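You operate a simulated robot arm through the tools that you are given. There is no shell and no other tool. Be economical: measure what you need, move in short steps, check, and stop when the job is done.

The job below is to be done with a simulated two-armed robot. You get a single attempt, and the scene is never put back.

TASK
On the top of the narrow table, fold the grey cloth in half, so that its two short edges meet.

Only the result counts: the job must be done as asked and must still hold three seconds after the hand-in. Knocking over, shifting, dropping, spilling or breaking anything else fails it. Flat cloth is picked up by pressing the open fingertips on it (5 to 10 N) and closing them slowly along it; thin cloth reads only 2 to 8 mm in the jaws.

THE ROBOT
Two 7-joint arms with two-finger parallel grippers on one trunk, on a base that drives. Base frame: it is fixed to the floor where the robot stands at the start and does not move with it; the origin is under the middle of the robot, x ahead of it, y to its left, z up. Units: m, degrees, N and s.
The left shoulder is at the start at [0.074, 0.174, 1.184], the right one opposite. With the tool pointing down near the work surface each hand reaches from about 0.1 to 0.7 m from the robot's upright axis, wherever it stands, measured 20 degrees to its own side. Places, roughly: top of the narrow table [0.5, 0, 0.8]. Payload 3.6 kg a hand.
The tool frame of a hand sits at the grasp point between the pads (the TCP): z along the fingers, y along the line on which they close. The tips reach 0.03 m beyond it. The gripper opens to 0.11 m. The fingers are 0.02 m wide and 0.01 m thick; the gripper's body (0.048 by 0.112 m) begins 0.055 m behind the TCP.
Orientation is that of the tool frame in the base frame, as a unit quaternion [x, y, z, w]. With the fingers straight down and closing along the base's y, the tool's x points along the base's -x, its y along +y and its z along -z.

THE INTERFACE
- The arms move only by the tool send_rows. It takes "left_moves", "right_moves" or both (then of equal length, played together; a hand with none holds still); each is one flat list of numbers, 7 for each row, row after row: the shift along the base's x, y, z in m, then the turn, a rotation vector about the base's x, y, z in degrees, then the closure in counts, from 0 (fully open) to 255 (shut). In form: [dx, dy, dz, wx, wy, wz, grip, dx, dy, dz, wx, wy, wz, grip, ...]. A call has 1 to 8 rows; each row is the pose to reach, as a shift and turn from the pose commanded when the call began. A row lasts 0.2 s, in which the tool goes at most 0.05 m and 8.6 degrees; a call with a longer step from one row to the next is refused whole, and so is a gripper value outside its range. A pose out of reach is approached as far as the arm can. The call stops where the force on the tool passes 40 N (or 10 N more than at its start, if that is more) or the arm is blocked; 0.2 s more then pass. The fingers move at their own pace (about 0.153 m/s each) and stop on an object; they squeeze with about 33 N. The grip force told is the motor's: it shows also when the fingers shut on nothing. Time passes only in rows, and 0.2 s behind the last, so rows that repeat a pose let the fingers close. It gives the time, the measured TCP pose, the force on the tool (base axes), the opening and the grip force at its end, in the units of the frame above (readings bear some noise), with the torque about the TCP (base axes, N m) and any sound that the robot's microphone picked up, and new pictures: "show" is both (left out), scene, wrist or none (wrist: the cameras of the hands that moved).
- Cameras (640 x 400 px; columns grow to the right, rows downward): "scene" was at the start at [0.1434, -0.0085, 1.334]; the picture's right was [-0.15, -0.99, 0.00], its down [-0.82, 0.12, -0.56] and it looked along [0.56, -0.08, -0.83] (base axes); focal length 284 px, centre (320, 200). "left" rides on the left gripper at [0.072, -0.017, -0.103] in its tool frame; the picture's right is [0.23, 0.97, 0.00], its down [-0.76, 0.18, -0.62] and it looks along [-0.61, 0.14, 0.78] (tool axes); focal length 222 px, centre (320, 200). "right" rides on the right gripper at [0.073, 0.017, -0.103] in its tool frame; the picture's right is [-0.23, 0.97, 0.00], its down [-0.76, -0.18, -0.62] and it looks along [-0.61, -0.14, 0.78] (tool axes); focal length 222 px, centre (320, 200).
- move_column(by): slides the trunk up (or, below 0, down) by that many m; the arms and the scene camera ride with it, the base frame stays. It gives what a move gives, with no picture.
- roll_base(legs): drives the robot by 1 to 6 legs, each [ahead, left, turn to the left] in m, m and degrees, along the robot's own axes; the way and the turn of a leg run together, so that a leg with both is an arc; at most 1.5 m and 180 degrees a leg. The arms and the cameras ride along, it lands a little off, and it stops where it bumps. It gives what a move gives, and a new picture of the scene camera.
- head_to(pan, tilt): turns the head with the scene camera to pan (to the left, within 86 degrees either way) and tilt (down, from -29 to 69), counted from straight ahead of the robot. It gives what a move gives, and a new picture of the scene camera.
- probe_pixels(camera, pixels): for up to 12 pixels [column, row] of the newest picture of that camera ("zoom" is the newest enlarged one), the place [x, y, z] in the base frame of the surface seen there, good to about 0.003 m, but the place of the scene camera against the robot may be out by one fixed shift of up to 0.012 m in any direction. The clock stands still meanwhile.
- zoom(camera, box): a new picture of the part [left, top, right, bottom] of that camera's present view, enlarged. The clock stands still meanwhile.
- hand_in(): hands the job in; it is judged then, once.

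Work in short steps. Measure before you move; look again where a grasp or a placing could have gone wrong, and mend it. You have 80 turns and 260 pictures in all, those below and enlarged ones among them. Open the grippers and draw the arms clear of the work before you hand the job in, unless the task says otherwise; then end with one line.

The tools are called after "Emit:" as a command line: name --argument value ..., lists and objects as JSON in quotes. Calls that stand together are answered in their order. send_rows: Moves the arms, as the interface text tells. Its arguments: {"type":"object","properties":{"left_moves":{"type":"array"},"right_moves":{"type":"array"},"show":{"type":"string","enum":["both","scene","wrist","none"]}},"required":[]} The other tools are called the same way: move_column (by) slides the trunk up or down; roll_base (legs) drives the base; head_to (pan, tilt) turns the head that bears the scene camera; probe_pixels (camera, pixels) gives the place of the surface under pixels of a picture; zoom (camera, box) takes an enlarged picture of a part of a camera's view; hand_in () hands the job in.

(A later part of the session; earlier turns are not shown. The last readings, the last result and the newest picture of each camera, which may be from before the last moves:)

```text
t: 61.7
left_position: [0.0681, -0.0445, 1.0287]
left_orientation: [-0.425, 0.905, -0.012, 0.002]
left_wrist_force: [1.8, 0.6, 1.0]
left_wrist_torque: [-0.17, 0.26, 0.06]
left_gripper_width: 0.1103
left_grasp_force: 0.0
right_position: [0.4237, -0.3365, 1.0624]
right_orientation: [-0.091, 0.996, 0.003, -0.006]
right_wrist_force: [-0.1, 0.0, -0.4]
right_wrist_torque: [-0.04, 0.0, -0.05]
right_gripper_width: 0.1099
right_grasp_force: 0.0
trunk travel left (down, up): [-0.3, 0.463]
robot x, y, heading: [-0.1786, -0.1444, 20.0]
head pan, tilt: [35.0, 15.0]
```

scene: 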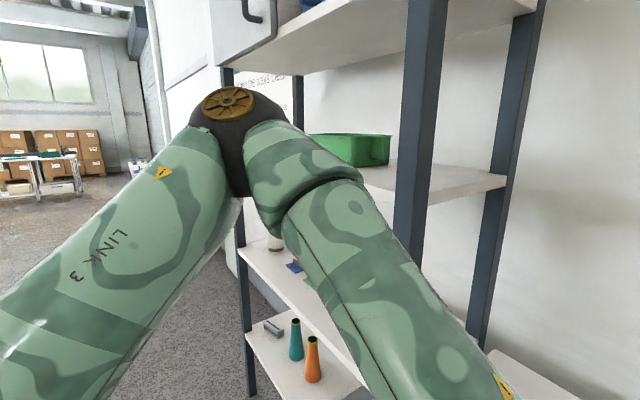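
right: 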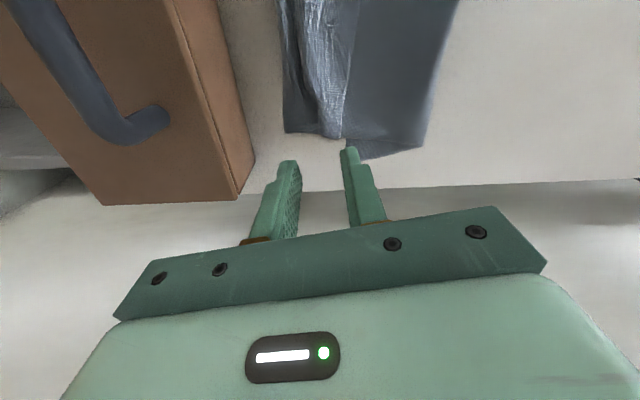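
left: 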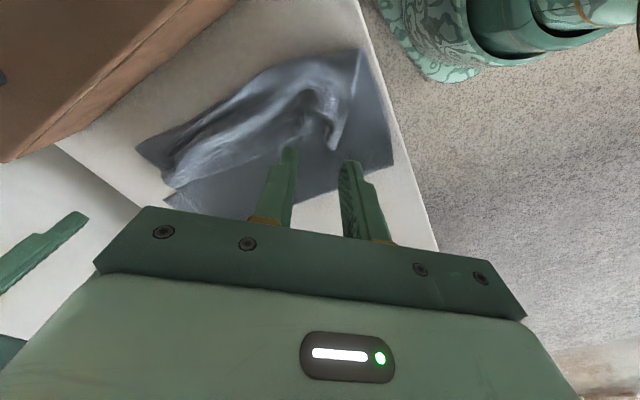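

The force persisted after backing off, so it was self-contact of the left hand with the robot's body, not the shelf. I move it forward while turning its yaw back, then return to a better stance (x≈0, heading ≈25°).

Emit:
send_rows --left_moves '[0.02, 0.005, 0.0, 0, 0, 0, 0, 0.04, 0.01, 0, 0, 0, -8, 0, 0.06, 0.01, 0, 0, 0, -16, 0, 0.06, 0.01, 0, 0, 0, -24, 0, 0.06, 0.01, 0, 0, 0, -32, 0, 0.06, 0.01, 0, 0, 0, -40, 0, 0.06, 0.01, 0, 0, 0, -48, 0]' --show "none"

Emit:
head_to --pan -20 --tilt 52

Emit:
roll_base --legs '[[0.165, -0.067, 0], [0, 0, 5]]'

```text
t: 63.3
left_position: [0.1283, -0.0349, 1.0283]
left_orientation: [-0.018, 1.0, -0.01, -0.002]
left_wrist_force: [0.1, -0.3, 0.0]
left_wrist_torque: [0.01, 0.02, -0.01]
left_gripper_width: 0.1102
left_grasp_force: 0.0
right_position: [0.4243, -0.3367, 1.0627]
right_orientation: [-0.089, 0.996, 0.002, -0.005]
right_wrist_force: [0.4, -0.7, 0.3]
right_wrist_torque: [0.02, 0.02, 0.01]
right_gripper_width: 0.11
right_grasp_force: 0.2
trunk travel left (down, up): [-0.3, 0.463]
robot x, y, heading: [-0.1739, -0.1468, 20.4]
head pan, tilt: [35.0, 15.0]
```

```text
t: 64.5
left_position: [0.1291, -0.0347, 1.0281]
left_orientation: [-0.021, 1.0, -0.012, -0.003]
left_wrist_force: [-0.1, -0.2, 0.6]
left_wrist_torque: [0.03, -0.01, 0.01]
left_gripper_width: 0.1101
left_grasp_force: 0.1
right_position: [0.4245, -0.3363, 1.063]
right_orientation: [-0.089, 0.996, 0.002, -0.006]
right_wrist_force: [1.1, -1.3, 0.1]
right_wrist_torque: [0.0, 0.0, -0.01]
right_gripper_width: 0.1099
right_grasp_force: 0.0
trunk travel left (down, up): [-0.3, 0.463]
robot x, y, heading: [-0.1769, -0.1496, 20.0]
head pan, tilt: [-20.0, 52.0]
```

scene: 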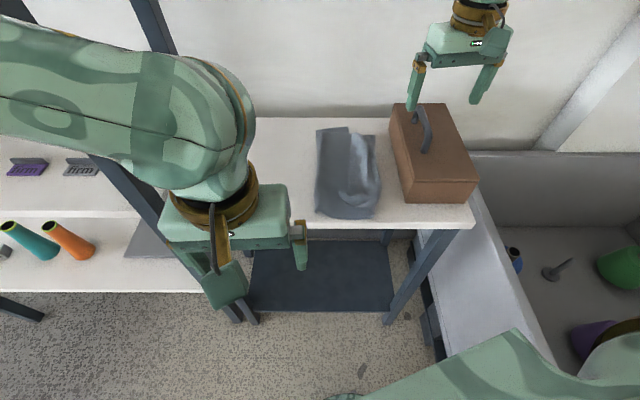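

```text
t: 66.5
left_position: [0.2973, -0.013, 1.0279]
left_orientation: [-0.066, 0.998, -0.011, -0.003]
left_wrist_force: [-0.7, 0.8, 0.7]
left_wrist_torque: [0.0, -0.01, -0.03]
left_gripper_width: 0.11
left_grasp_force: 0.0
right_position: [0.6185, -0.2863, 1.061]
right_orientation: [-0.135, 0.991, 0.002, -0.007]
right_wrist_force: [-0.1, 0.0, 0.5]
right_wrist_torque: [0.01, -0.02, 0.0]
right_gripper_width: 0.11
right_grasp_force: 0.1
trunk travel left (down, up): [-0.3, 0.463]
robot x, y, heading: [0.0022, -0.1509, 25.4]
head pan, tilt: [-20.0, 52.0]
```

scene: 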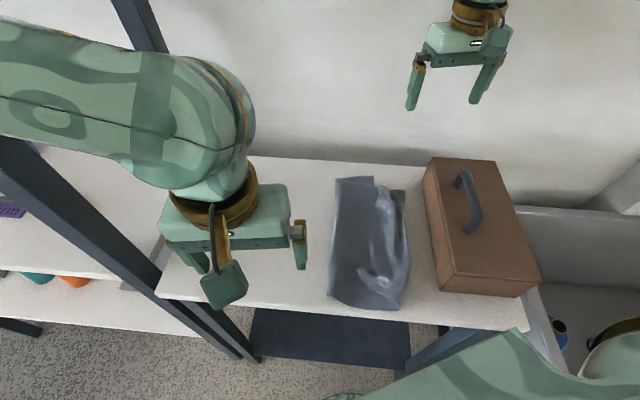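

Good stance and view. I zoom into the cloth and probe the free (curled-back) edge.

Emit:
zoom --camera "scene" --box '[315, 165, 435, 315]'

Emit:
probe_pixels --camera "scene" --pixels '[[377, 188], [376, 215], [371, 245], [360, 268], [390, 190], [402, 240], [390, 280], [402, 200], [385, 210], [382, 240]]'

```text
2.67 times, centred on (375, 240) of scene
```

zoom: 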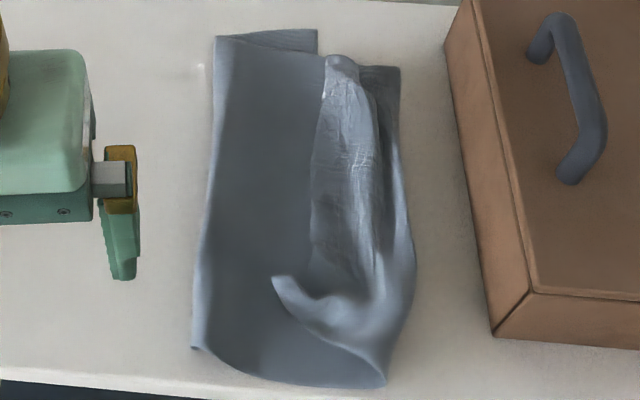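

```text
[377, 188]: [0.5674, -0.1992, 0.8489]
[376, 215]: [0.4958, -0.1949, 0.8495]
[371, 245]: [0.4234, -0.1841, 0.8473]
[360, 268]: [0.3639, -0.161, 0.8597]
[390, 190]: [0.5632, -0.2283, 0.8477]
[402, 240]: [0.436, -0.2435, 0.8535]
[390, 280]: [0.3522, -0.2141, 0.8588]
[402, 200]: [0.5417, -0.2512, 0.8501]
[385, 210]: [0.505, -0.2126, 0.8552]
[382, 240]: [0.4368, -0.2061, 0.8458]
```

I bring both hands above the flap: the left with yaw +52° to straddle the raised near tongue at (0.372,−0.165), the right at yaw 0 over the far part at (0.55,−0.216).

Emit:
send_rows --left_moves '[0.011, -0.021, -0.01, 0, 0, 7.5, 140, 0.022, -0.043, -0.02, 0, 0, 15, 140, 0.033, -0.065, -0.035, 0, 0, 22.5, 140, 0.045, -0.087, -0.05, 0, 0, 30, 140, 0.056, -0.109, -0.065, 0, 0, 37.5, 140, 0.067, -0.13, -0.08, 0, 0, 45, 140, 0.075, -0.152, -0.095, 0, 0, 52, 140]' --right_moves '[-0.01, 0.01, -0.02, 0, 0, -3, 150, -0.02, 0.02, -0.04, 0, 0, -6, 180, -0.03, 0.03, -0.06, 0, 0, -9, 200, -0.04, 0.04, -0.08, 0, 0, -12, 204, -0.05, 0.05, -0.1, 0, 0, -15, 204, -0.06, 0.06, -0.12, 0, 0, -15.6, 204, -0.068, 0.07, -0.131, 0, 0, -15.6, 204]'

```text
t: 68.1
left_position: [0.3718, -0.1659, 0.9343]
left_orientation: [-0.498, 0.867, -0.011, 0.004]
left_wrist_force: [0.4, -1.0, -0.2]
left_wrist_torque: [-0.02, 0.04, 0.03]
left_gripper_width: 0.0498
left_grasp_force: 0.2
right_position: [0.5512, -0.2157, 0.93]
right_orientation: [0.002, 1.0, 0.003, -0.006]
right_wrist_force: [0.7, 0.4, -0.2]
right_wrist_torque: [0.02, 0.02, 0.0]
right_gripper_width: 0.0218
right_grasp_force: 0.0
trunk travel left (down, up): [-0.3, 0.463]
robot x, y, heading: [0.0063, -0.1519, 25.6]
head pan, tilt: [-20.0, 52.0]
```

scene: 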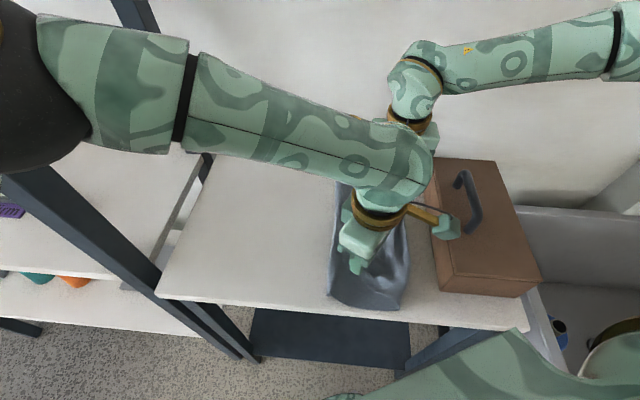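
right: 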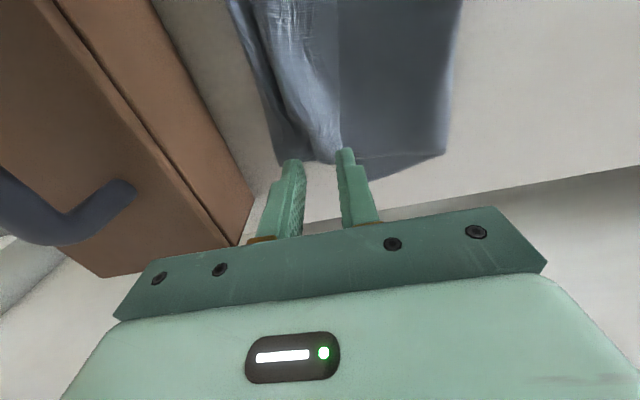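
left: 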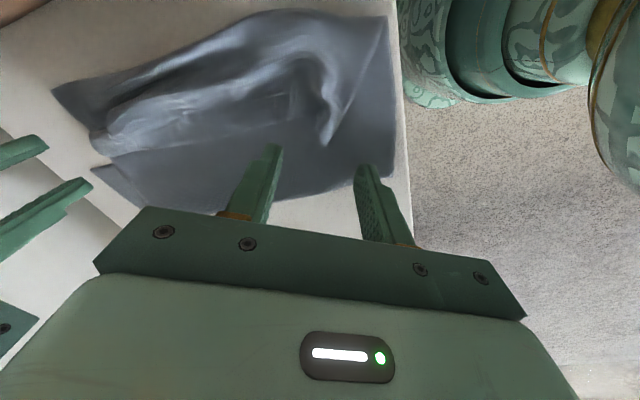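

I probe the tongue and flap precisely with the wrist cameras.

Emit:
probe_pixels --camera "left" --pixels '[[328, 140], [325, 105], [320, 75], [335, 120], [310, 120], [92, 140]]'

Emit:
probe_pixels --camera "right" --pixels '[[335, 155], [338, 120], [318, 120], [300, 90], [285, 120], [280, 150], [262, 100], [310, 150]]'

Emit:
zoom --camera "right" --box '[220, 0, 480, 190]'

Emit:
zoom --camera "left" --box '[40, 0, 420, 215]'

```text
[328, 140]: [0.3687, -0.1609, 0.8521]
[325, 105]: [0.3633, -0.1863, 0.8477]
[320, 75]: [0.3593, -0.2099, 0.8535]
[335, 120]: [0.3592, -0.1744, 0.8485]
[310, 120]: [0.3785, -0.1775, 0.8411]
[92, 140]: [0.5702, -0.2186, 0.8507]
```

```text
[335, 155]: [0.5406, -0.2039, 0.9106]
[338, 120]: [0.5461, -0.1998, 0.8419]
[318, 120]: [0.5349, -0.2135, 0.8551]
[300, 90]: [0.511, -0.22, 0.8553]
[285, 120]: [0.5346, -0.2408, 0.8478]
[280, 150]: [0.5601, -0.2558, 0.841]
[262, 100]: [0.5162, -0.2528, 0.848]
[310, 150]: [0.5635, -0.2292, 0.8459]
```

```text
2.11 times, centred on (350, 95) of right
```

zoom: 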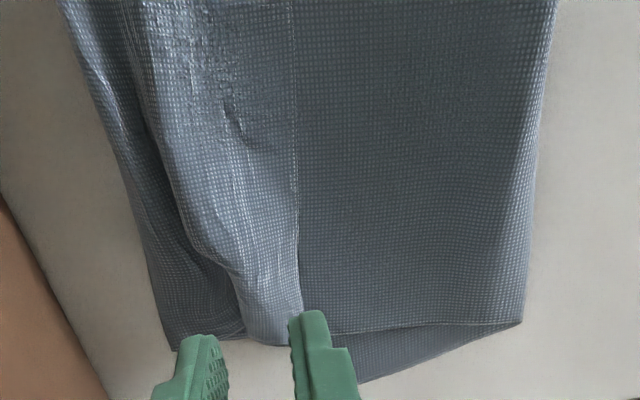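

```text
1.68 times, centred on (230, 108) of left
```

zoom: 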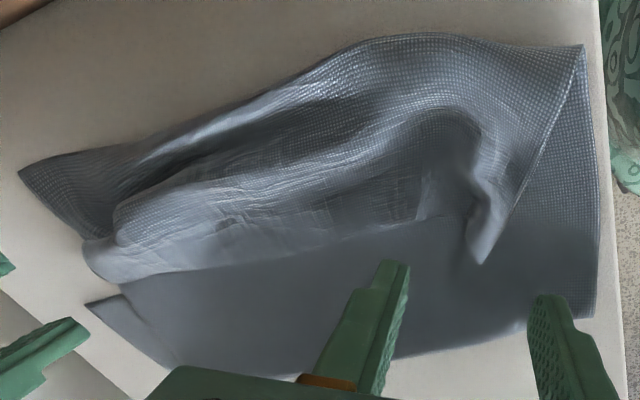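

The flap is puffed up about 1.5 cm, so I straddle it with the tips just above the layer below and close. Left goes to (0.367,−0.168), right to (0.548,−0.2175).

Emit:
send_rows --left_moves '[-0.005, -0.002, -0.03, 0, 0, 0, 140, -0.005, -0.002, -0.05, 0, 0, 0, 140, -0.005, -0.002, -0.0595, 0, 0, 0, 140, -0.005, -0.002, -0.0605, 0, 0, 0, 140]' --right_moves '[-0.003, -0.002, -0.03, 0, 0, 0, 158, -0.003, -0.002, -0.045, 0, 0, 0, 158, -0.003, -0.002, -0.053, 0, 0, 0, 158, -0.003, -0.002, -0.0555, 0, 0, 0, 158]' --show "wrist"

```text
t: 69.1
left_position: [0.3656, -0.1675, 0.8728]
left_orientation: [-0.497, 0.868, -0.011, 0.003]
left_wrist_force: [-0.6, -0.8, 4.6]
left_wrist_torque: [0.09, 0.11, 0.02]
left_gripper_width: 0.0502
left_grasp_force: 0.6
right_position: [0.5481, -0.2194, 0.8754]
right_orientation: [0.001, 1.0, 0.002, -0.005]
right_wrist_force: [-0.9, -0.4, 0.2]
right_wrist_torque: [-0.01, -0.02, 0.0]
right_gripper_width: 0.0422
right_grasp_force: 0.0
trunk travel left (down, up): [-0.3, 0.463]
robot x, y, heading: [-0.0002, -0.1514, 25.2]
head pan, tilt: [-20.0, 52.0]
```

right: 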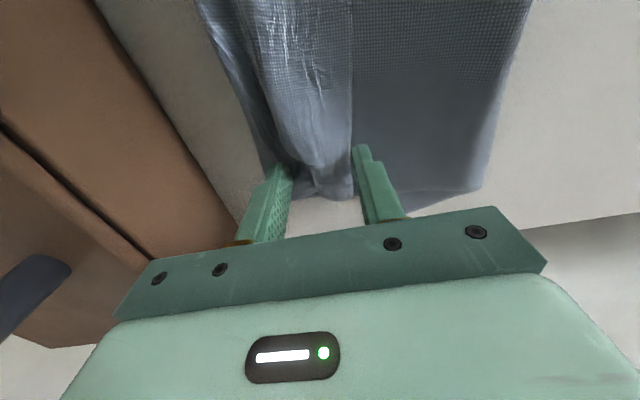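
left: 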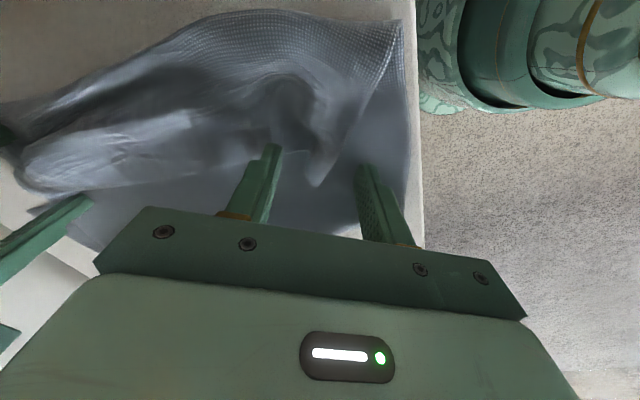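

Both straddle the flap nicely. I raise the left 1.5 mm and close both.

Emit:
send_rows --left_moves '[0, 0, 0.0015, 0, 0, 0, 165, 0, 0, 0.0015, 0, 0, 0, 190, 0, 0, 0.0015, 0, 0, 0, 215, 0, 0, 0.0015, 0, 0, 0, 240, 0, 0, 0.0015, 0, 0, 0, 255, 0, 0, 0.0015, 0, 0, 0, 255]' --right_moves '[0, 0, 0, 0, 0, 0, 175, 0, 0, 0, 0, 0, 0, 195, 0, 0, 0, 0, 0, 0, 215, 0, 0, 0, 0, 0, 0, 240, 0, 0, 0, 0, 0, 0, 255, 0, 0, 0, 0, 0, 0, 255]' --show "wrist"

```text
t: 70.5
left_position: [0.365, -0.1668, 0.8728]
left_orientation: [-0.496, 0.868, -0.011, 0.004]
left_wrist_force: [1.3, -0.9, 0.3]
left_wrist_torque: [0.02, -0.02, 0.0]
left_gripper_width: 0.002
left_grasp_force: 32.5
right_position: [0.5472, -0.2184, 0.8754]
right_orientation: [0.001, 1.0, 0.003, -0.006]
right_wrist_force: [1.1, 0.5, 1.1]
right_wrist_torque: [0.01, 0.01, -0.01]
right_gripper_width: 0.0028
right_grasp_force: 32.9
trunk travel left (down, up): [-0.3, 0.463]
robot x, y, heading: [0.0058, -0.1522, 25.5]
head pan, tilt: [-20.0, 52.0]
```

right: 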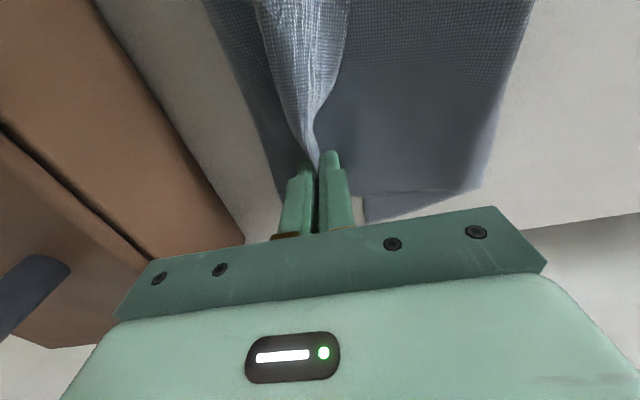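
left: 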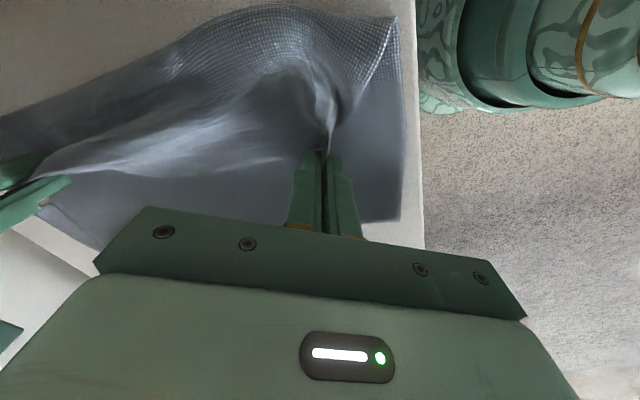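

Both hold the flap (2.0 and 2.8 mm). I lift up and back toward +y to unroll it, spreading gently.

Emit:
send_rows --left_moves '[0, 0.005, 0.03, 0, 0, 0, 255, 0, 0.02, 0.06, 0, 0, 0, 255, 0, 0.045, 0.085, 0, 0, 0, 255, 0, 0.075, 0.105, 0, 0, 0, 255, 0, 0.105, 0.12, 0, 0, 0, 255]' --right_moves '[0.0, 0.01, 0.03, 0, 0, 0, 255, 0.005, 0.035, 0.06, 0, 0, 0, 255, 0.01, 0.065, 0.085, 0, 0, 0, 255, 0.015, 0.1, 0.105, 0, 0, 0, 255, 0.02, 0.135, 0.12, 0, 0, 0, 255]'

```text
t: 71.7
left_position: [0.3662, -0.0616, 0.9957]
left_orientation: [-0.496, 0.868, -0.012, 0.003]
left_wrist_force: [4.1, -0.2, 0.2]
left_wrist_torque: [-0.06, -0.11, 0.09]
left_gripper_width: 0.0018
left_grasp_force: 33.3
right_position: [0.5638, -0.0832, 0.9969]
right_orientation: [0.001, 1.0, 0.002, -0.006]
right_wrist_force: [-4.4, 0.9, 0.2]
right_wrist_torque: [-0.05, 0.07, 0.02]
right_gripper_width: 0.0023
right_grasp_force: 33.1
trunk travel left (down, up): [-0.3, 0.463]
robot x, y, heading: [0.0025, -0.1559, 25.5]
head pan, tilt: [-20.0, 52.0]
```

scene: 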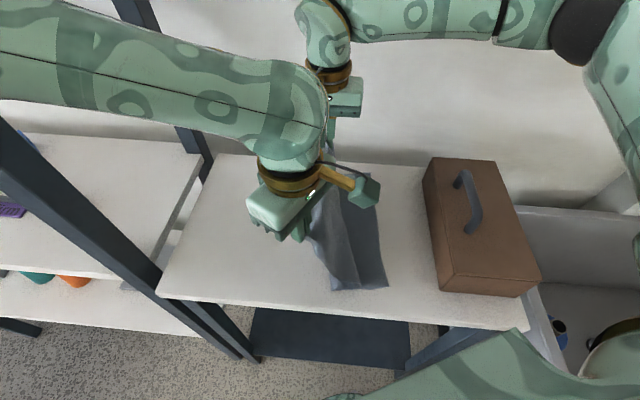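
right: 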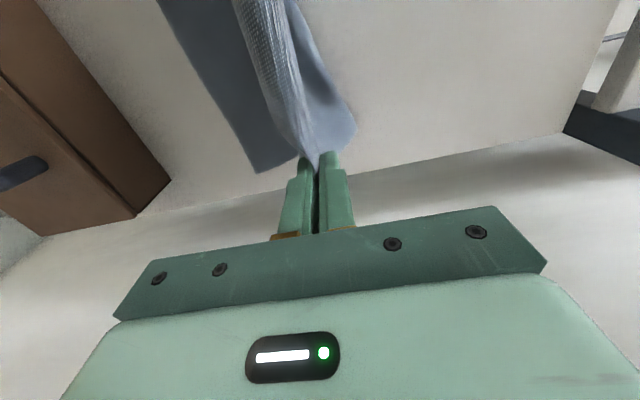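
left: 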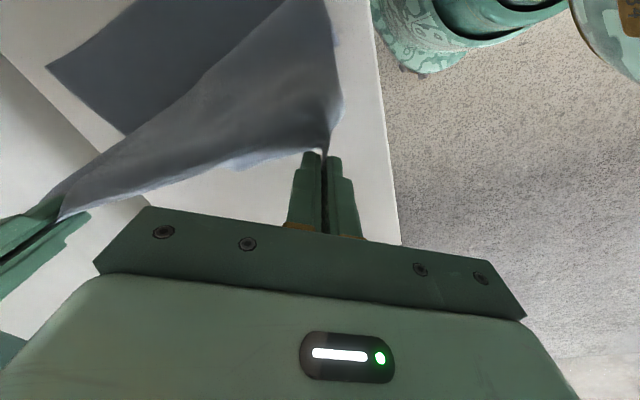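

Excellent: the flap is unrolled and the edge is held again. I probe the bottom layer's right edge.

Emit:
probe_pixels --camera "right" --pixels '[[258, 168], [200, 80], [165, 5], [350, 130], [298, 160]]'

Emit:
probe_pixels --camera "scene" --pixels '[[385, 286], [380, 230], [335, 287], [318, 250]]'

Emit:
zoom --camera "scene" --box '[240, 130, 420, 310]'

```text
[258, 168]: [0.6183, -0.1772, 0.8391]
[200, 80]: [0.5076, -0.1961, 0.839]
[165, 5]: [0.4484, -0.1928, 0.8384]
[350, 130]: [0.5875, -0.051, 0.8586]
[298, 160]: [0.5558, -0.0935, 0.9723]
```

```text
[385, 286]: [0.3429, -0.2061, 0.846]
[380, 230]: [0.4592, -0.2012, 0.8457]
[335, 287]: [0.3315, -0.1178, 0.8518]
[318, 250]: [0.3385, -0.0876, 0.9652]
```

```text
2.22 times, centred on (330, 220) of scene
```

zoom: 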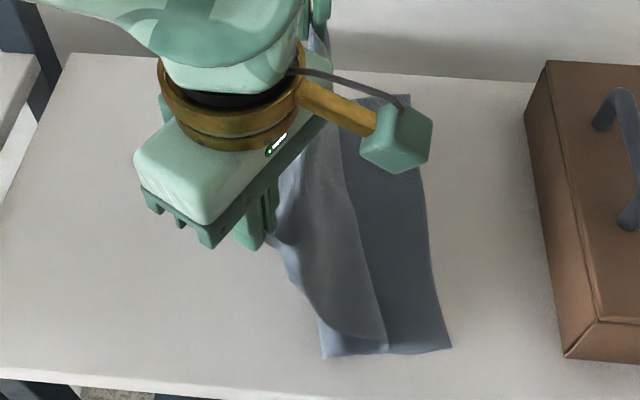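

Right edge now runs (0.352,−0.203)→(0.620,−0.177). I pull further to y≈+0.03/+0.05 so the crease moves back toward y≈0.

Emit:
send_rows --left_moves '[0.003, 0.022, 0.0, 0, 0, 0, 255, 0.006, 0.045, 0.0, 0, 0, 0, 255, 0.01, 0.067, 0, 0, 0, 0, 255, 0.01, 0.09, 0.0, 0, 0, 0, 255]' --right_moves '[0.003, 0.033, 0.0, 0, 0, 0, 255, 0.006, 0.066, 0.0, 0, 0, 0, 255, 0.01, 0.1, 0, 0, 0, 0, 255, 0.012, 0.133, 0.0, 0, 0, 0, 255]' --show "both"

```text
t: 72.7
left_position: [0.3752, 0.0281, 0.9928]
left_orientation: [-0.496, 0.868, -0.012, 0.004]
left_wrist_force: [13.0, 3.5, -0.2]
left_wrist_torque: [0.07, -0.38, 0.32]
left_gripper_width: 0.0021
left_grasp_force: 33.0
right_position: [0.5767, 0.0506, 0.9944]
right_orientation: [0.0, 1.0, 0.001, -0.007]
right_wrist_force: [-13.3, -2.4, -1.0]
right_wrist_torque: [-0.11, 0.26, 0.03]
right_gripper_width: 0.0024
right_grasp_force: 32.6
trunk travel left (down, up): [-0.3, 0.463]
robot x, y, heading: [0.0027, -0.1524, 25.2]
head pan, tilt: [-20.0, 52.0]
```

scene: 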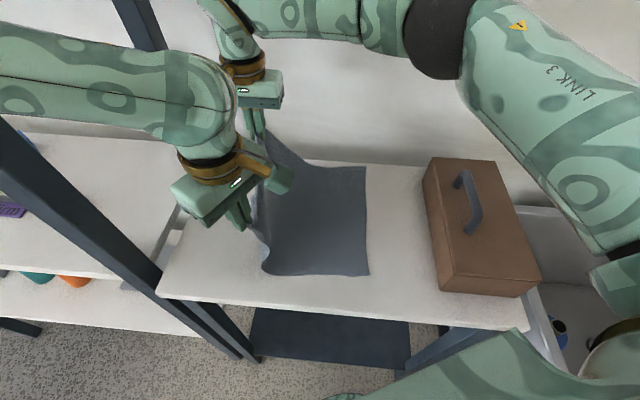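
right: 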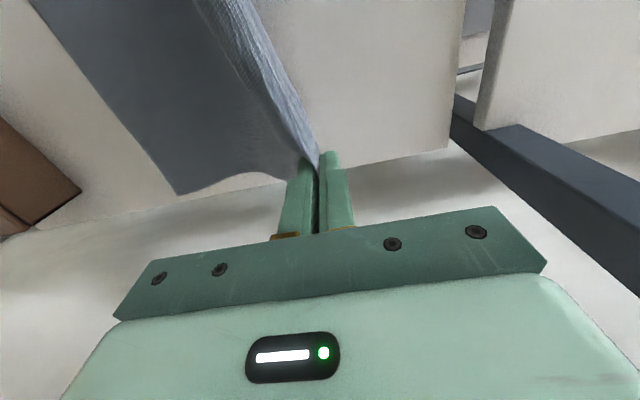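
left: 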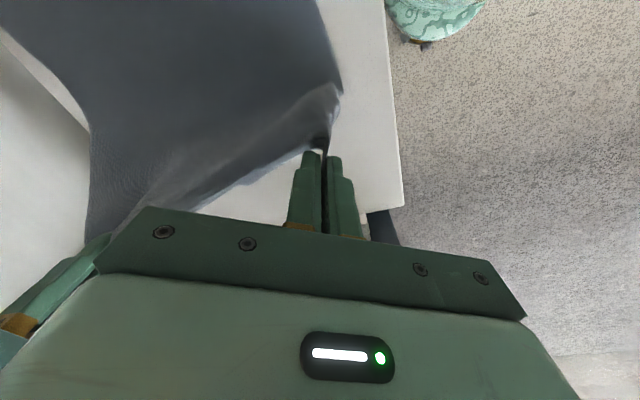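

Clean state again, fold reopened. I re-measure the bottom layer's right edge.

Emit:
probe_pixels --camera "scene" --pixels '[[366, 274], [364, 170], [364, 220], [264, 272], [310, 274]]'

Emit:
probe_pixels --camera "right" --pixels '[[178, 188], [110, 100], [270, 172]]'

```text
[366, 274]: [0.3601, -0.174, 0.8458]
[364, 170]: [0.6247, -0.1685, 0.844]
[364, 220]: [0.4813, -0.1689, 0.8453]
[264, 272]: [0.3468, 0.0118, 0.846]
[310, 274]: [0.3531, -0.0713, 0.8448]
```

```text
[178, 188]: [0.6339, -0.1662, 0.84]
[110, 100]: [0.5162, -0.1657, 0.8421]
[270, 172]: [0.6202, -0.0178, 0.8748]
```

The right edge is now at y≈−0.167, x 0.369–0.634. I arc both hands over toward y −0.152, stopping about 3 cm above for a look.

Emit:
send_rows --left_moves '[0.004, -0.03, 0.015, 0, 0, 0, 255, 0.008, -0.065, 0.01, 0, 0, 0, 255, 0.012, -0.1, -0.01, 0, 0, 0, 255, 0.016, -0.13, -0.04, 0, 0, 0, 255, 0.016, -0.155, -0.07, 0, 0, 0, 255, 0.016, -0.168, -0.085, 0, 0, 0, 255]' --right_moves '[0.004, -0.038, 0.015, 0, 0, 0, 255, 0.008, -0.08, 0.01, 0, 0, 0, 255, 0.012, -0.12, -0.01, 0, 0, 0, 255, 0.015, -0.15, -0.04, 0, 0, 0, 255, 0.015, -0.177, -0.07, 0, 0, 0, 255, 0.015, -0.19, -0.085, 0, 0, 0, 255]'

```text
t: 74.1
left_position: [0.3922, -0.1399, 0.9076]
left_orientation: [-0.496, 0.868, -0.011, 0.003]
left_wrist_force: [8.6, 0.6, 0.4]
left_wrist_torque: [0.02, -0.24, 0.15]
left_gripper_width: 0.0021
left_grasp_force: 33.5
right_position: [0.5927, -0.143, 0.9097]
right_orientation: [0.001, 1.0, 0.004, -0.005]
right_wrist_force: [-8.0, -1.1, 0.5]
right_wrist_torque: [-0.01, 0.2, 0.06]
right_gripper_width: 0.0023
right_grasp_force: 33.0
trunk travel left (down, up): [-0.3, 0.463]
robot x, y, heading: [0.0047, -0.1539, 25.3]
head pan, tilt: [-20.0, 52.0]
```

scene: 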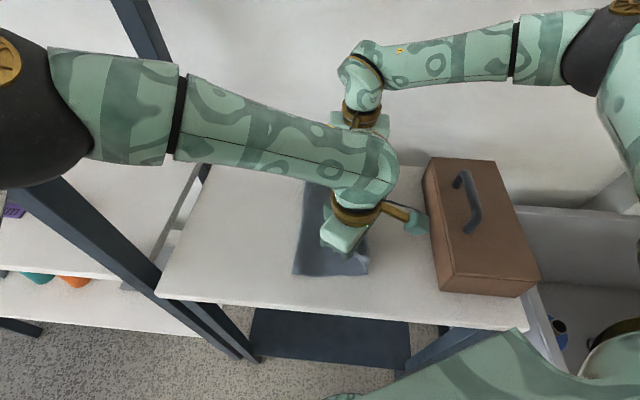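
right: 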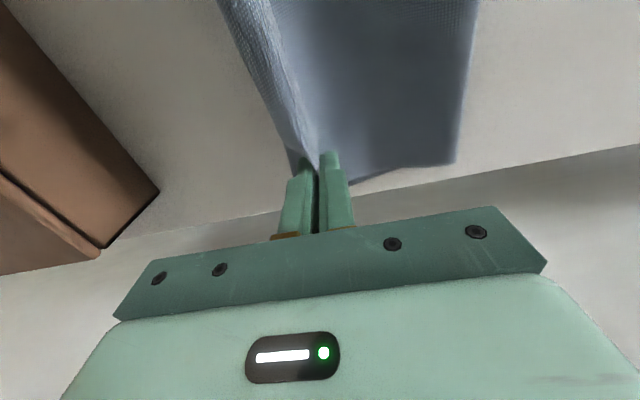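
left: 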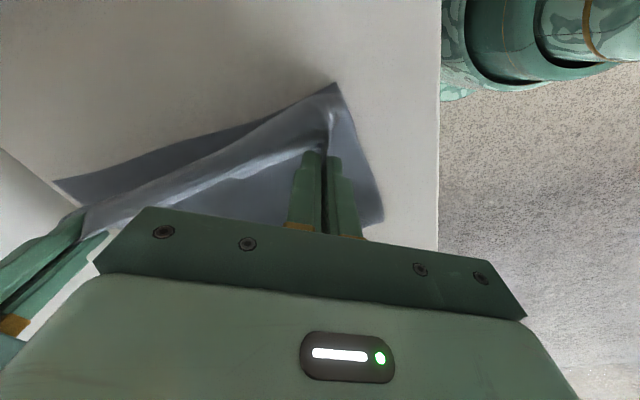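

Looks very good. I check the bottom edge and the crease.

Emit:
probe_pixels --camera "left" --pixels '[[334, 87], [62, 182], [200, 135], [380, 220], [340, 225]]'

Emit:
probe_pixels --camera "right" --pixels '[[453, 160], [465, 60], [300, 160], [292, 165], [380, 165]]'

Emit:
zoom --camera "left" --box '[40, 60, 400, 240]'

```text
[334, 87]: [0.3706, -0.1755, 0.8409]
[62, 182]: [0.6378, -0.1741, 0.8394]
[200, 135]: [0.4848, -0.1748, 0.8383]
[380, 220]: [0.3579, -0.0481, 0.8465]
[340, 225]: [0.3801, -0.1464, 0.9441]
```

```text
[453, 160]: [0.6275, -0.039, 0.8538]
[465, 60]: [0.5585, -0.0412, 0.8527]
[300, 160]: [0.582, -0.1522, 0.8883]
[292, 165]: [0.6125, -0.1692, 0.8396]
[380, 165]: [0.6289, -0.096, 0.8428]
```

```text
1.78 times, centred on (220, 150) of left
```

zoom: 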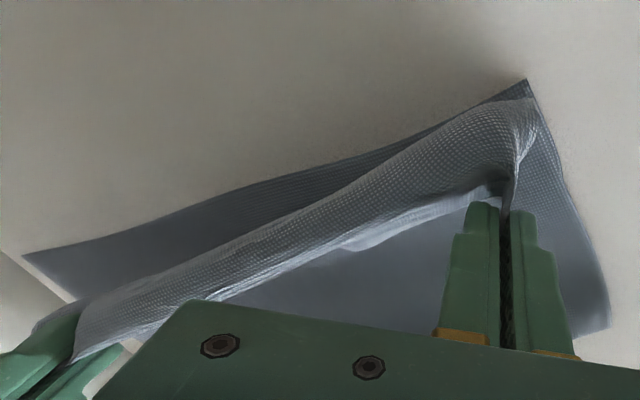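

The hands pulled the crease to y≈−0.043 (it should be ≈0), with the sheet bulging ahead of the fingers. I swing back to reopen, then redo with a lower arc and the hands tilted.

Emit:
send_rows --left_moves '[0, 0.035, 0.03, 0, 0, 0, 255, 0, 0.075, 0.055, 0, 0, 0, 255, 0, 0.115, 0.06, 0, 0, 0, 255, 0, 0.155, 0.06, 0, 0, 0, 255]' --right_moves '[0, 0.035, 0.03, 0, 0, 0, 255, 0, 0.075, 0.055, 0, 0, 0, 255, 0, 0.115, 0.06, 0, 0, 0, 255, 0, 0.16, 0.06, 0, 0, 0, 255]' --show "scene"

```text
t: 75.1
left_position: [0.3905, 0.0174, 0.969]
left_orientation: [-0.497, 0.868, -0.013, 0.004]
left_wrist_force: [8.5, 1.2, -0.1]
left_wrist_torque: [0.01, -0.25, 0.15]
left_gripper_width: 0.0023
left_grasp_force: 32.5
right_position: [0.5915, 0.0223, 0.9702]
right_orientation: [0.001, 1.0, 0.002, -0.006]
right_wrist_force: [-8.3, -1.4, -0.2]
right_wrist_torque: [-0.04, 0.15, 0.07]
right_gripper_width: 0.0024
right_grasp_force: 32.8
trunk travel left (down, up): [-0.3, 0.463]
robot x, y, heading: [0.007, -0.1549, 25.5]
head pan, tilt: [-20.0, 52.0]
```

scene: 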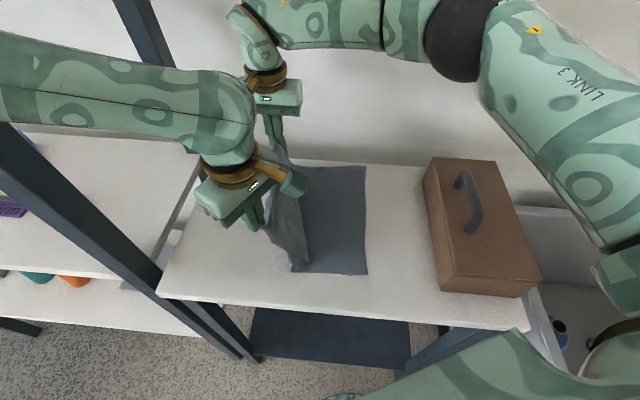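

The lift-off line is at y≈−0.035. I move out and lower to lay the sheet flatter, then come back over in a low arc, tilting the hands toward −y as they go.

Emit:
send_rows --left_moves '[0, 0.04, -0.01, 0, 0, 0, 255, 0, 0.05, -0.03, 0, 0, 0, 255, 0, 0.035, -0.02, 0, 0, 0, 255, 0, 0.005, -0.005, 7, 0, 0, 255, 0, -0.03, 0, 14, 0, 0, 255, 0, -0.065, -0.005, 21, 0, 0, 255, 0, -0.1, -0.02, 28, 0, 0, 255, 0, -0.13, -0.045, 35, 0, 0, 255]' --right_moves '[0, 0.04, -0.01, 0, 0, 0, 255, 0, 0.05, -0.03, 0, 0, 0, 255, 0, 0.035, -0.02, 0, 0, 0, 255, 0, 0.002, -0.005, 7, 0, 0, 255, 0, -0.034, 0, 14, 0, 0, 255, 0, -0.07, -0.005, 21, 0, 0, 255, 0, -0.105, -0.02, 28, 0, 0, 255, 0, -0.135, -0.045, 35, 0, 0, 255]'

```text
t: 76.9
left_position: [0.3984, -0.0562, 0.928]
left_orientation: [-0.472, 0.832, 0.25, 0.151]
left_wrist_force: [6.1, -1.9, 0.3]
left_wrist_torque: [-0.08, -0.21, 0.0]
left_gripper_width: 0.0022
left_grasp_force: 33.4
left hand out of reach, approached as far as the arm can: row 8
right_position: [0.5923, -0.1165, 0.9283]
right_orientation: [0.0, 0.953, 0.304, -0.004]
right_wrist_force: [-6.1, 1.0, -0.2]
right_wrist_torque: [0.01, 0.04, 0.06]
right_gripper_width: 0.0023
right_grasp_force: 33.1
trunk travel left (down, up): [-0.3, 0.463]
robot x, y, heading: [0.0038, -0.1509, 25.4]
head pan, tilt: [-20.0, 52.0]
```

scene: 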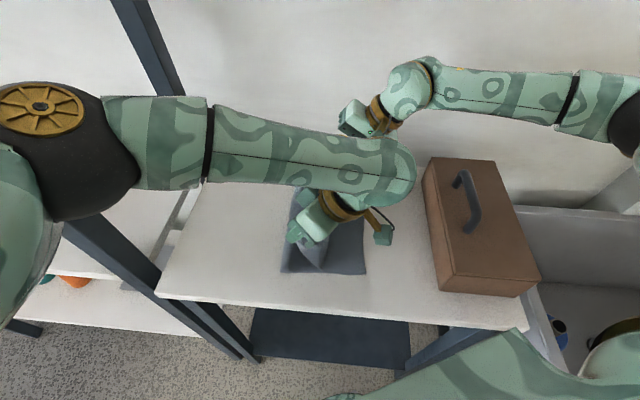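
right: 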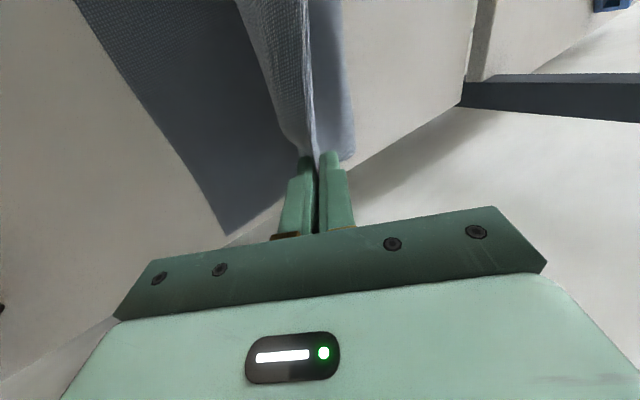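
left: 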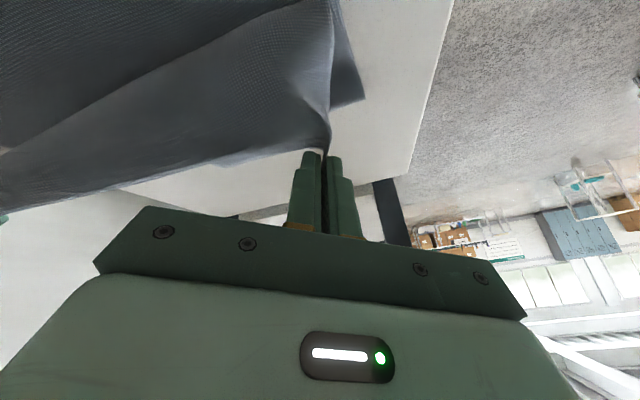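

The left reached its limit with tilt; the right is fine. I take the left's tilt back while moving it to y −0.135, and lower both to about 2 cm.

Emit:
send_rows --left_moves '[0, -0.02, -0.004, -7, 0, 0, 255, -0.002, -0.04, -0.012, -14, 0, 0, 255, -0.004, -0.06, -0.022, -21, 0, 0, 255, -0.004, -0.08, -0.036, -28, 0, 0, 255]' --right_moves '[0, -0.008, -0.008, 0, 0, 0, 255, 0, -0.016, -0.016, 0, 0, 0, 255, 0, -0.024, -0.026, 0, 0, 0, 255, 0, -0.03, -0.036, 0, 0, 0, 255]'

```text
t: 77.9
left_position: [0.3927, -0.1341, 0.89]
left_orientation: [-0.496, 0.867, 0.041, 0.033]
left_wrist_force: [7.8, 0.0, 0.8]
left_wrist_torque: [0.03, -0.21, 0.15]
left_gripper_width: 0.0021
left_grasp_force: 32.8
right_position: [0.5938, -0.1462, 0.8893]
right_orientation: [-0.001, 0.953, 0.303, -0.006]
right_wrist_force: [-7.5, -0.9, -1.1]
right_wrist_torque: [-0.08, 0.11, 0.09]
right_gripper_width: 0.0021
right_grasp_force: 33.6
trunk travel left (down, up): [-0.3, 0.463]
robot x, y, heading: [0.0021, -0.1525, 25.4]
head pan, tilt: [-20.0, 52.0]
```

scene: 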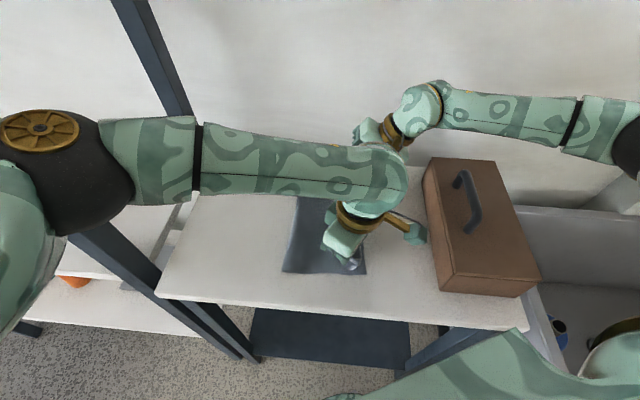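
right: 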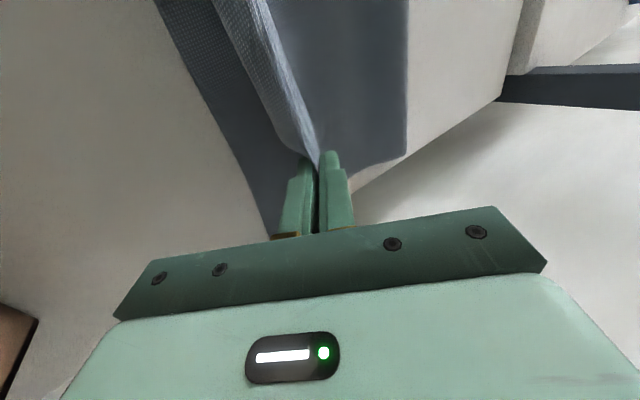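
left: 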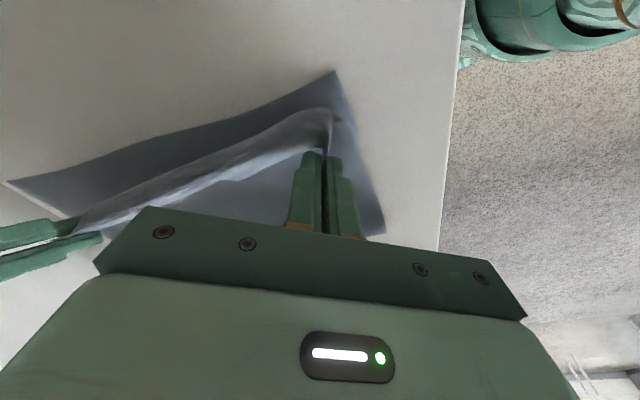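

I measure the edge and crease again.

Emit:
probe_pixels --camera "left" --pixels '[[332, 75], [12, 182], [180, 130], [380, 228], [322, 112]]'

Emit:
probe_pixels --camera "right" --pixels '[[402, 152], [403, 80], [278, 120], [268, 80], [272, 225]]'

Emit:
probe_pixels --camera "scene" --pixels '[[285, 270], [290, 235], [298, 205]]'

```text
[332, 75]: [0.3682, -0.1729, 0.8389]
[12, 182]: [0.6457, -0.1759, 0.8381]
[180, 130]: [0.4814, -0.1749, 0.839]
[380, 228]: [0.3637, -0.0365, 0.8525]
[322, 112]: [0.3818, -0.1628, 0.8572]
```

```text
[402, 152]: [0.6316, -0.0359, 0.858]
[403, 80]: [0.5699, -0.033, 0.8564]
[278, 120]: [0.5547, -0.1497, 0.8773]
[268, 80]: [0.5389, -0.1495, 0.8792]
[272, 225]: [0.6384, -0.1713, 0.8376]
```

```text
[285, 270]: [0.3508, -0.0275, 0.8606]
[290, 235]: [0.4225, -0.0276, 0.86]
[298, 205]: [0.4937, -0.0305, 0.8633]
```

The right side is nearly right (edge above −0.16, no bulge); the left has a small curl. The crease loop is still round (z≈0.857), so pressing it will spread it to +y. I lower, release and back out along the finger axes.

Emit:
send_rows --left_moves '[0, -0.003, -0.008, 0, 0, 0, 255, 0.002, -0.006, -0.014, 0, 0, 0, 255, 0.002, -0.006, -0.014, 0, 0, 0, 225, 0.002, -0.006, -0.014, 0, 0, 0, 195, 0.002, -0.006, 0.01, 0, 0, 0, 190, 0.002, -0.006, 0.05, 0, 0, 0, 190, 0.002, -0.006, 0.09, 0, 0, 0, 190]' --right_moves '[0, -0.003, -0.008, 0, 0, 0, 255, -0.002, -0.006, -0.016, 0, 0, 0, 255, -0.002, -0.006, -0.016, 0, 0, 0, 225, -0.002, -0.006, -0.016, 0, 0, 0, 205, -0.002, -0.02, 0.006, 0, 0, 0, 200, -0.002, -0.04, 0.04, 0, 0, 0, 200, -0.002, -0.05, 0.085, 0, 0, 0, 200]' --show "both"

```text
t: 79.5
left_position: [0.3939, -0.1372, 0.9802]
left_orientation: [-0.495, 0.867, 0.042, 0.033]
left_wrist_force: [-0.3, -0.3, 0.9]
left_wrist_torque: [-0.02, -0.01, 0.0]
left_gripper_width: 0.028
left_grasp_force: 0.1
right_position: [0.5909, -0.194, 0.976]
right_orientation: [-0.001, 0.953, 0.303, -0.006]
right_wrist_force: [0.0, -0.8, -0.4]
right_wrist_torque: [-0.02, -0.02, -0.02]
right_gripper_width: 0.0239
right_grasp_force: 0.1
trunk travel left (down, up): [-0.3, 0.463]
robot x, y, heading: [0.0036, -0.1514, 25.6]
head pan, tilt: [-20.0, 52.0]
```

scene: 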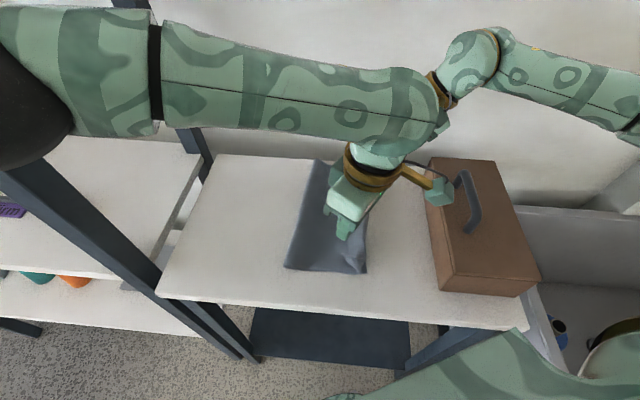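
right: 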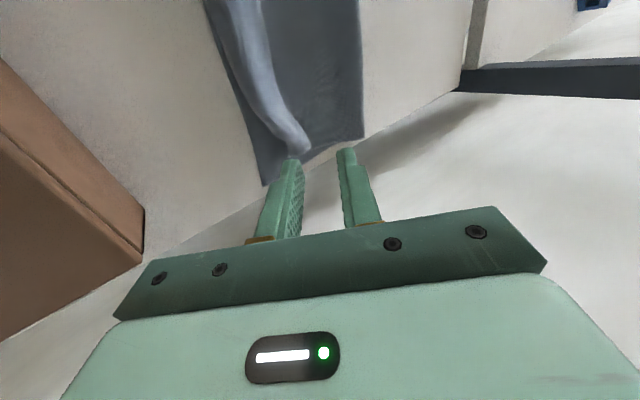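
left: 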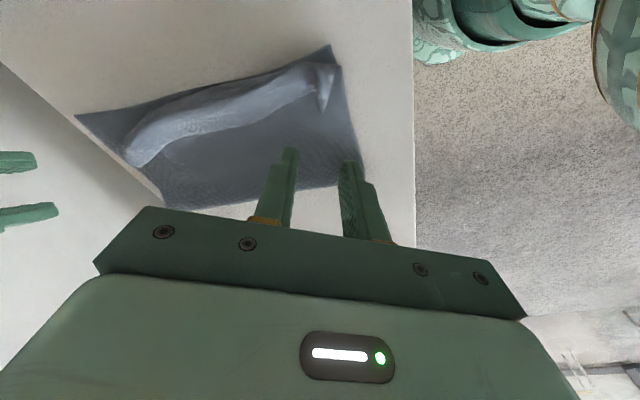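

A neat fold, with a curled lip lying on top near the right edge. I zoom in on it.

Emit:
zoom --camera "left" --box '[60, 30, 400, 222]'

Emit:
probe_pixels --camera "left" --pixels '[[328, 50], [85, 118], [323, 105], [298, 90], [220, 125], [150, 160], [200, 95], [125, 150], [360, 185], [175, 203], [280, 80]]'

```text
1.88 times, centred on (230, 126) of left
```

zoom: 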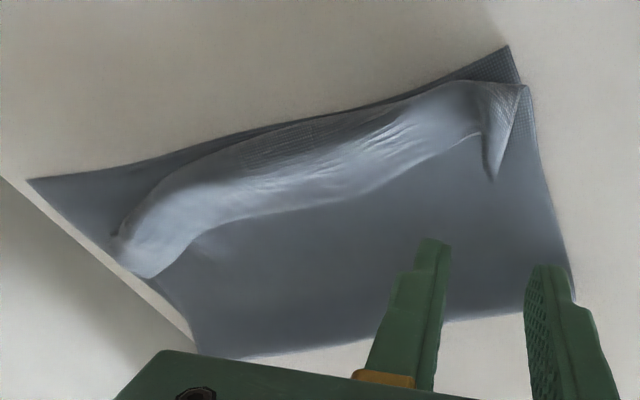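

```text
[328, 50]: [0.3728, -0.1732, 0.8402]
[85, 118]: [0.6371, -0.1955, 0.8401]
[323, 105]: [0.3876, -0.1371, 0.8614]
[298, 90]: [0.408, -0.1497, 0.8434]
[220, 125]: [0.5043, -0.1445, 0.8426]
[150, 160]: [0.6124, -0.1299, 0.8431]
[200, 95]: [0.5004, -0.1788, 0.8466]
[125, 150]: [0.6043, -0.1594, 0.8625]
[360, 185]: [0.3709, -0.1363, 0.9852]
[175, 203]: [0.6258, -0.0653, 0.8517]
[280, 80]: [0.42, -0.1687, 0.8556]
```

I'll re-grip this raised lip at both ends and lay it outward to the right edge. First I make the right hand upright over the far end and the left over the near tongue.

Emit:
send_rows --right_moves '[0, 0.01, 0, -8, 0, 0, 160, 0.002, 0.02, 0, -16, 0, 0, 155, 0.004, 0.03, -0.01, -24, 0, 0, 150, 0.006, 0.04, -0.03, -32, 0, 0, 150, 0.006, 0.047, -0.05, -35, 0, 0, 150]' --left_moves '[0, 0, 0, 0, 0, 0, 150, -0.002, 0, -0.01, 0, 0, 0, 150, -0.004, 0.0, -0.02, 0, 0, 0, 150, -0.006, 0.0, -0.03, 0, 0, 0, 150, -0.006, 0.0, -0.05, 0, 0, 0, 150]' --show "wrist"

```text
t: 80.7
left_position: [0.389, -0.1375, 0.9311]
left_orientation: [-0.495, 0.867, 0.042, 0.033]
left_wrist_force: [-0.3, 0.4, -0.6]
left_wrist_torque: [-0.02, 0.02, 0.01]
left_gripper_width: 0.0453
left_grasp_force: 0.1
right_position: [0.5988, -0.1486, 0.9237]
right_orientation: [0.002, 1.0, 0.002, -0.005]
right_wrist_force: [0.3, -0.4, 1.3]
right_wrist_torque: [-0.03, 0.0, 0.02]
right_gripper_width: 0.0452
right_grasp_force: 0.1
trunk travel left (down, up): [-0.3, 0.463]
robot x, y, heading: [0.006, -0.1576, 25.5]
head pan, tilt: [-20.0, 52.0]
```

right: 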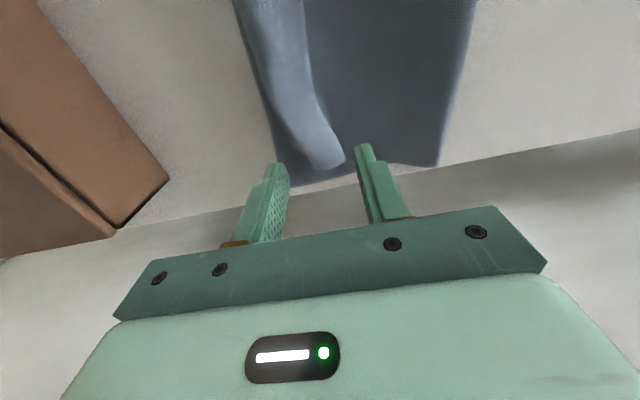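
left: 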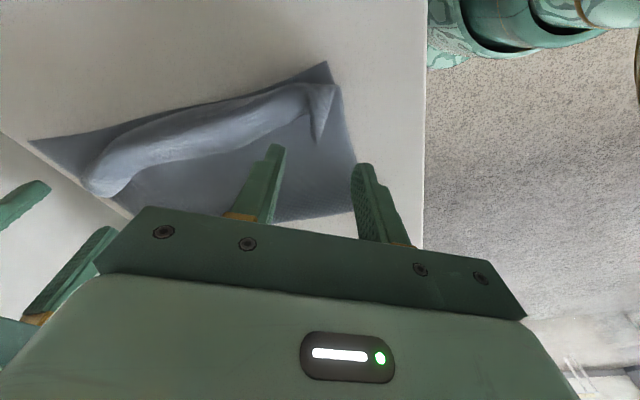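

Emit:
probe_pixels --camera "left" --pixels '[[316, 136], [318, 118], [325, 95], [290, 110], [326, 66]]'

Emit:
probe_pixels --camera "right" --pixels '[[335, 162], [325, 150], [310, 150], [295, 130], [342, 155], [315, 168], [285, 178]]'

```text
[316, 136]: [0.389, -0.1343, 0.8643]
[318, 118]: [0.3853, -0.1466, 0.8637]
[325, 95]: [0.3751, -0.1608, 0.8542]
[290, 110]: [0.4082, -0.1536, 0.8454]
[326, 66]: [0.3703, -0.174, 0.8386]
```

```text
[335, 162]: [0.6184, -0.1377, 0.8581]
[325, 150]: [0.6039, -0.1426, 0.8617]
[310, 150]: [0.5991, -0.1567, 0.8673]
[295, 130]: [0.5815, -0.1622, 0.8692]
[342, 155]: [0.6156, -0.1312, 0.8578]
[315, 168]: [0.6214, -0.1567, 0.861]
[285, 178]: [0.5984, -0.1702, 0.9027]
```

The lip stands 1.5–2.5 cm proud. I lower the left onto the fin (0.387,−0.138), and the right biased to the free edge (0.607,−0.1375) with a 2.7 cm opening.

Emit:
send_rows --left_moves '[-0.002, 0, -0.02, 0, 0, 0, 150, -0.002, 0, -0.04, 0, 0, 0, 150, -0.002, 0, -0.052, 0, 0, 0, 150, -0.002, 0, -0.052, 0, 0, 0, 175, -0.002, 0, -0.052, 0, 0, 0, 205, -0.002, 0, -0.052, 0, 0, 0, 235, -0.002, 0, -0.052, 0, 0, 0, 255, -0.002, 0, -0.052, 0, 0, 0, 255]' --right_moves '[0.008, 0.011, -0.015, 0, 0, 0, 192, 0.008, 0.011, -0.03, 0, 0, 0, 192, 0.008, 0.011, -0.045, 0, 0, 0, 192, 0.008, 0.011, -0.047, 0, 0, 0, 192, 0.008, 0.011, -0.047, 0, 0, 0, 212, 0.008, 0.011, -0.047, 0, 0, 0, 235, 0.008, 0.011, -0.047, 0, 0, 0, 255, 0.008, 0.011, -0.047, 0, 0, 0, 255]' --show "wrist"

```text
t: 82.5
left_position: [0.3877, -0.1373, 0.8775]
left_orientation: [-0.494, 0.868, 0.042, 0.033]
left_wrist_force: [2.0, -0.9, -0.2]
left_wrist_torque: [-0.03, -0.05, 0.05]
left_gripper_width: 0.0016
left_grasp_force: 32.8
right_position: [0.6062, -0.1389, 0.8778]
right_orientation: [0.0, 1.0, 0.003, -0.005]
right_wrist_force: [-2.0, -0.9, 0.1]
right_wrist_torque: [-0.02, 0.05, -0.02]
right_gripper_width: 0.002
right_grasp_force: 33.0
trunk travel left (down, up): [-0.3, 0.463]
robot x, y, heading: [0.0023, -0.1504, 25.3]
head pan, tilt: [-20.0, 52.0]
```

right: 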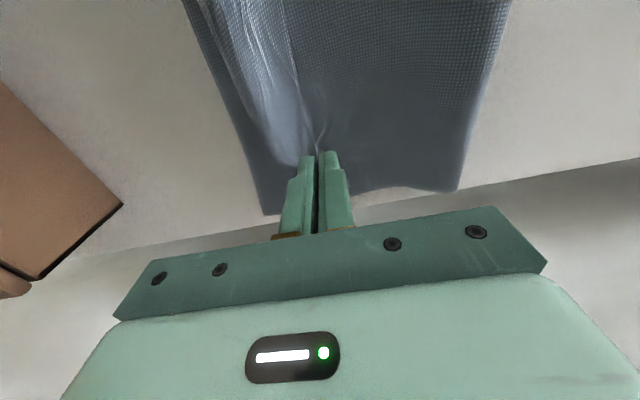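
left: 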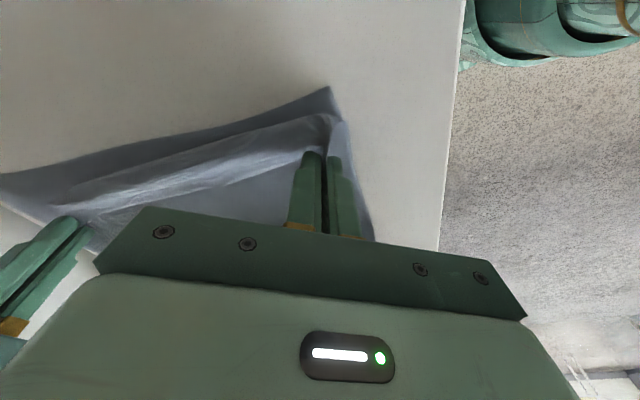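

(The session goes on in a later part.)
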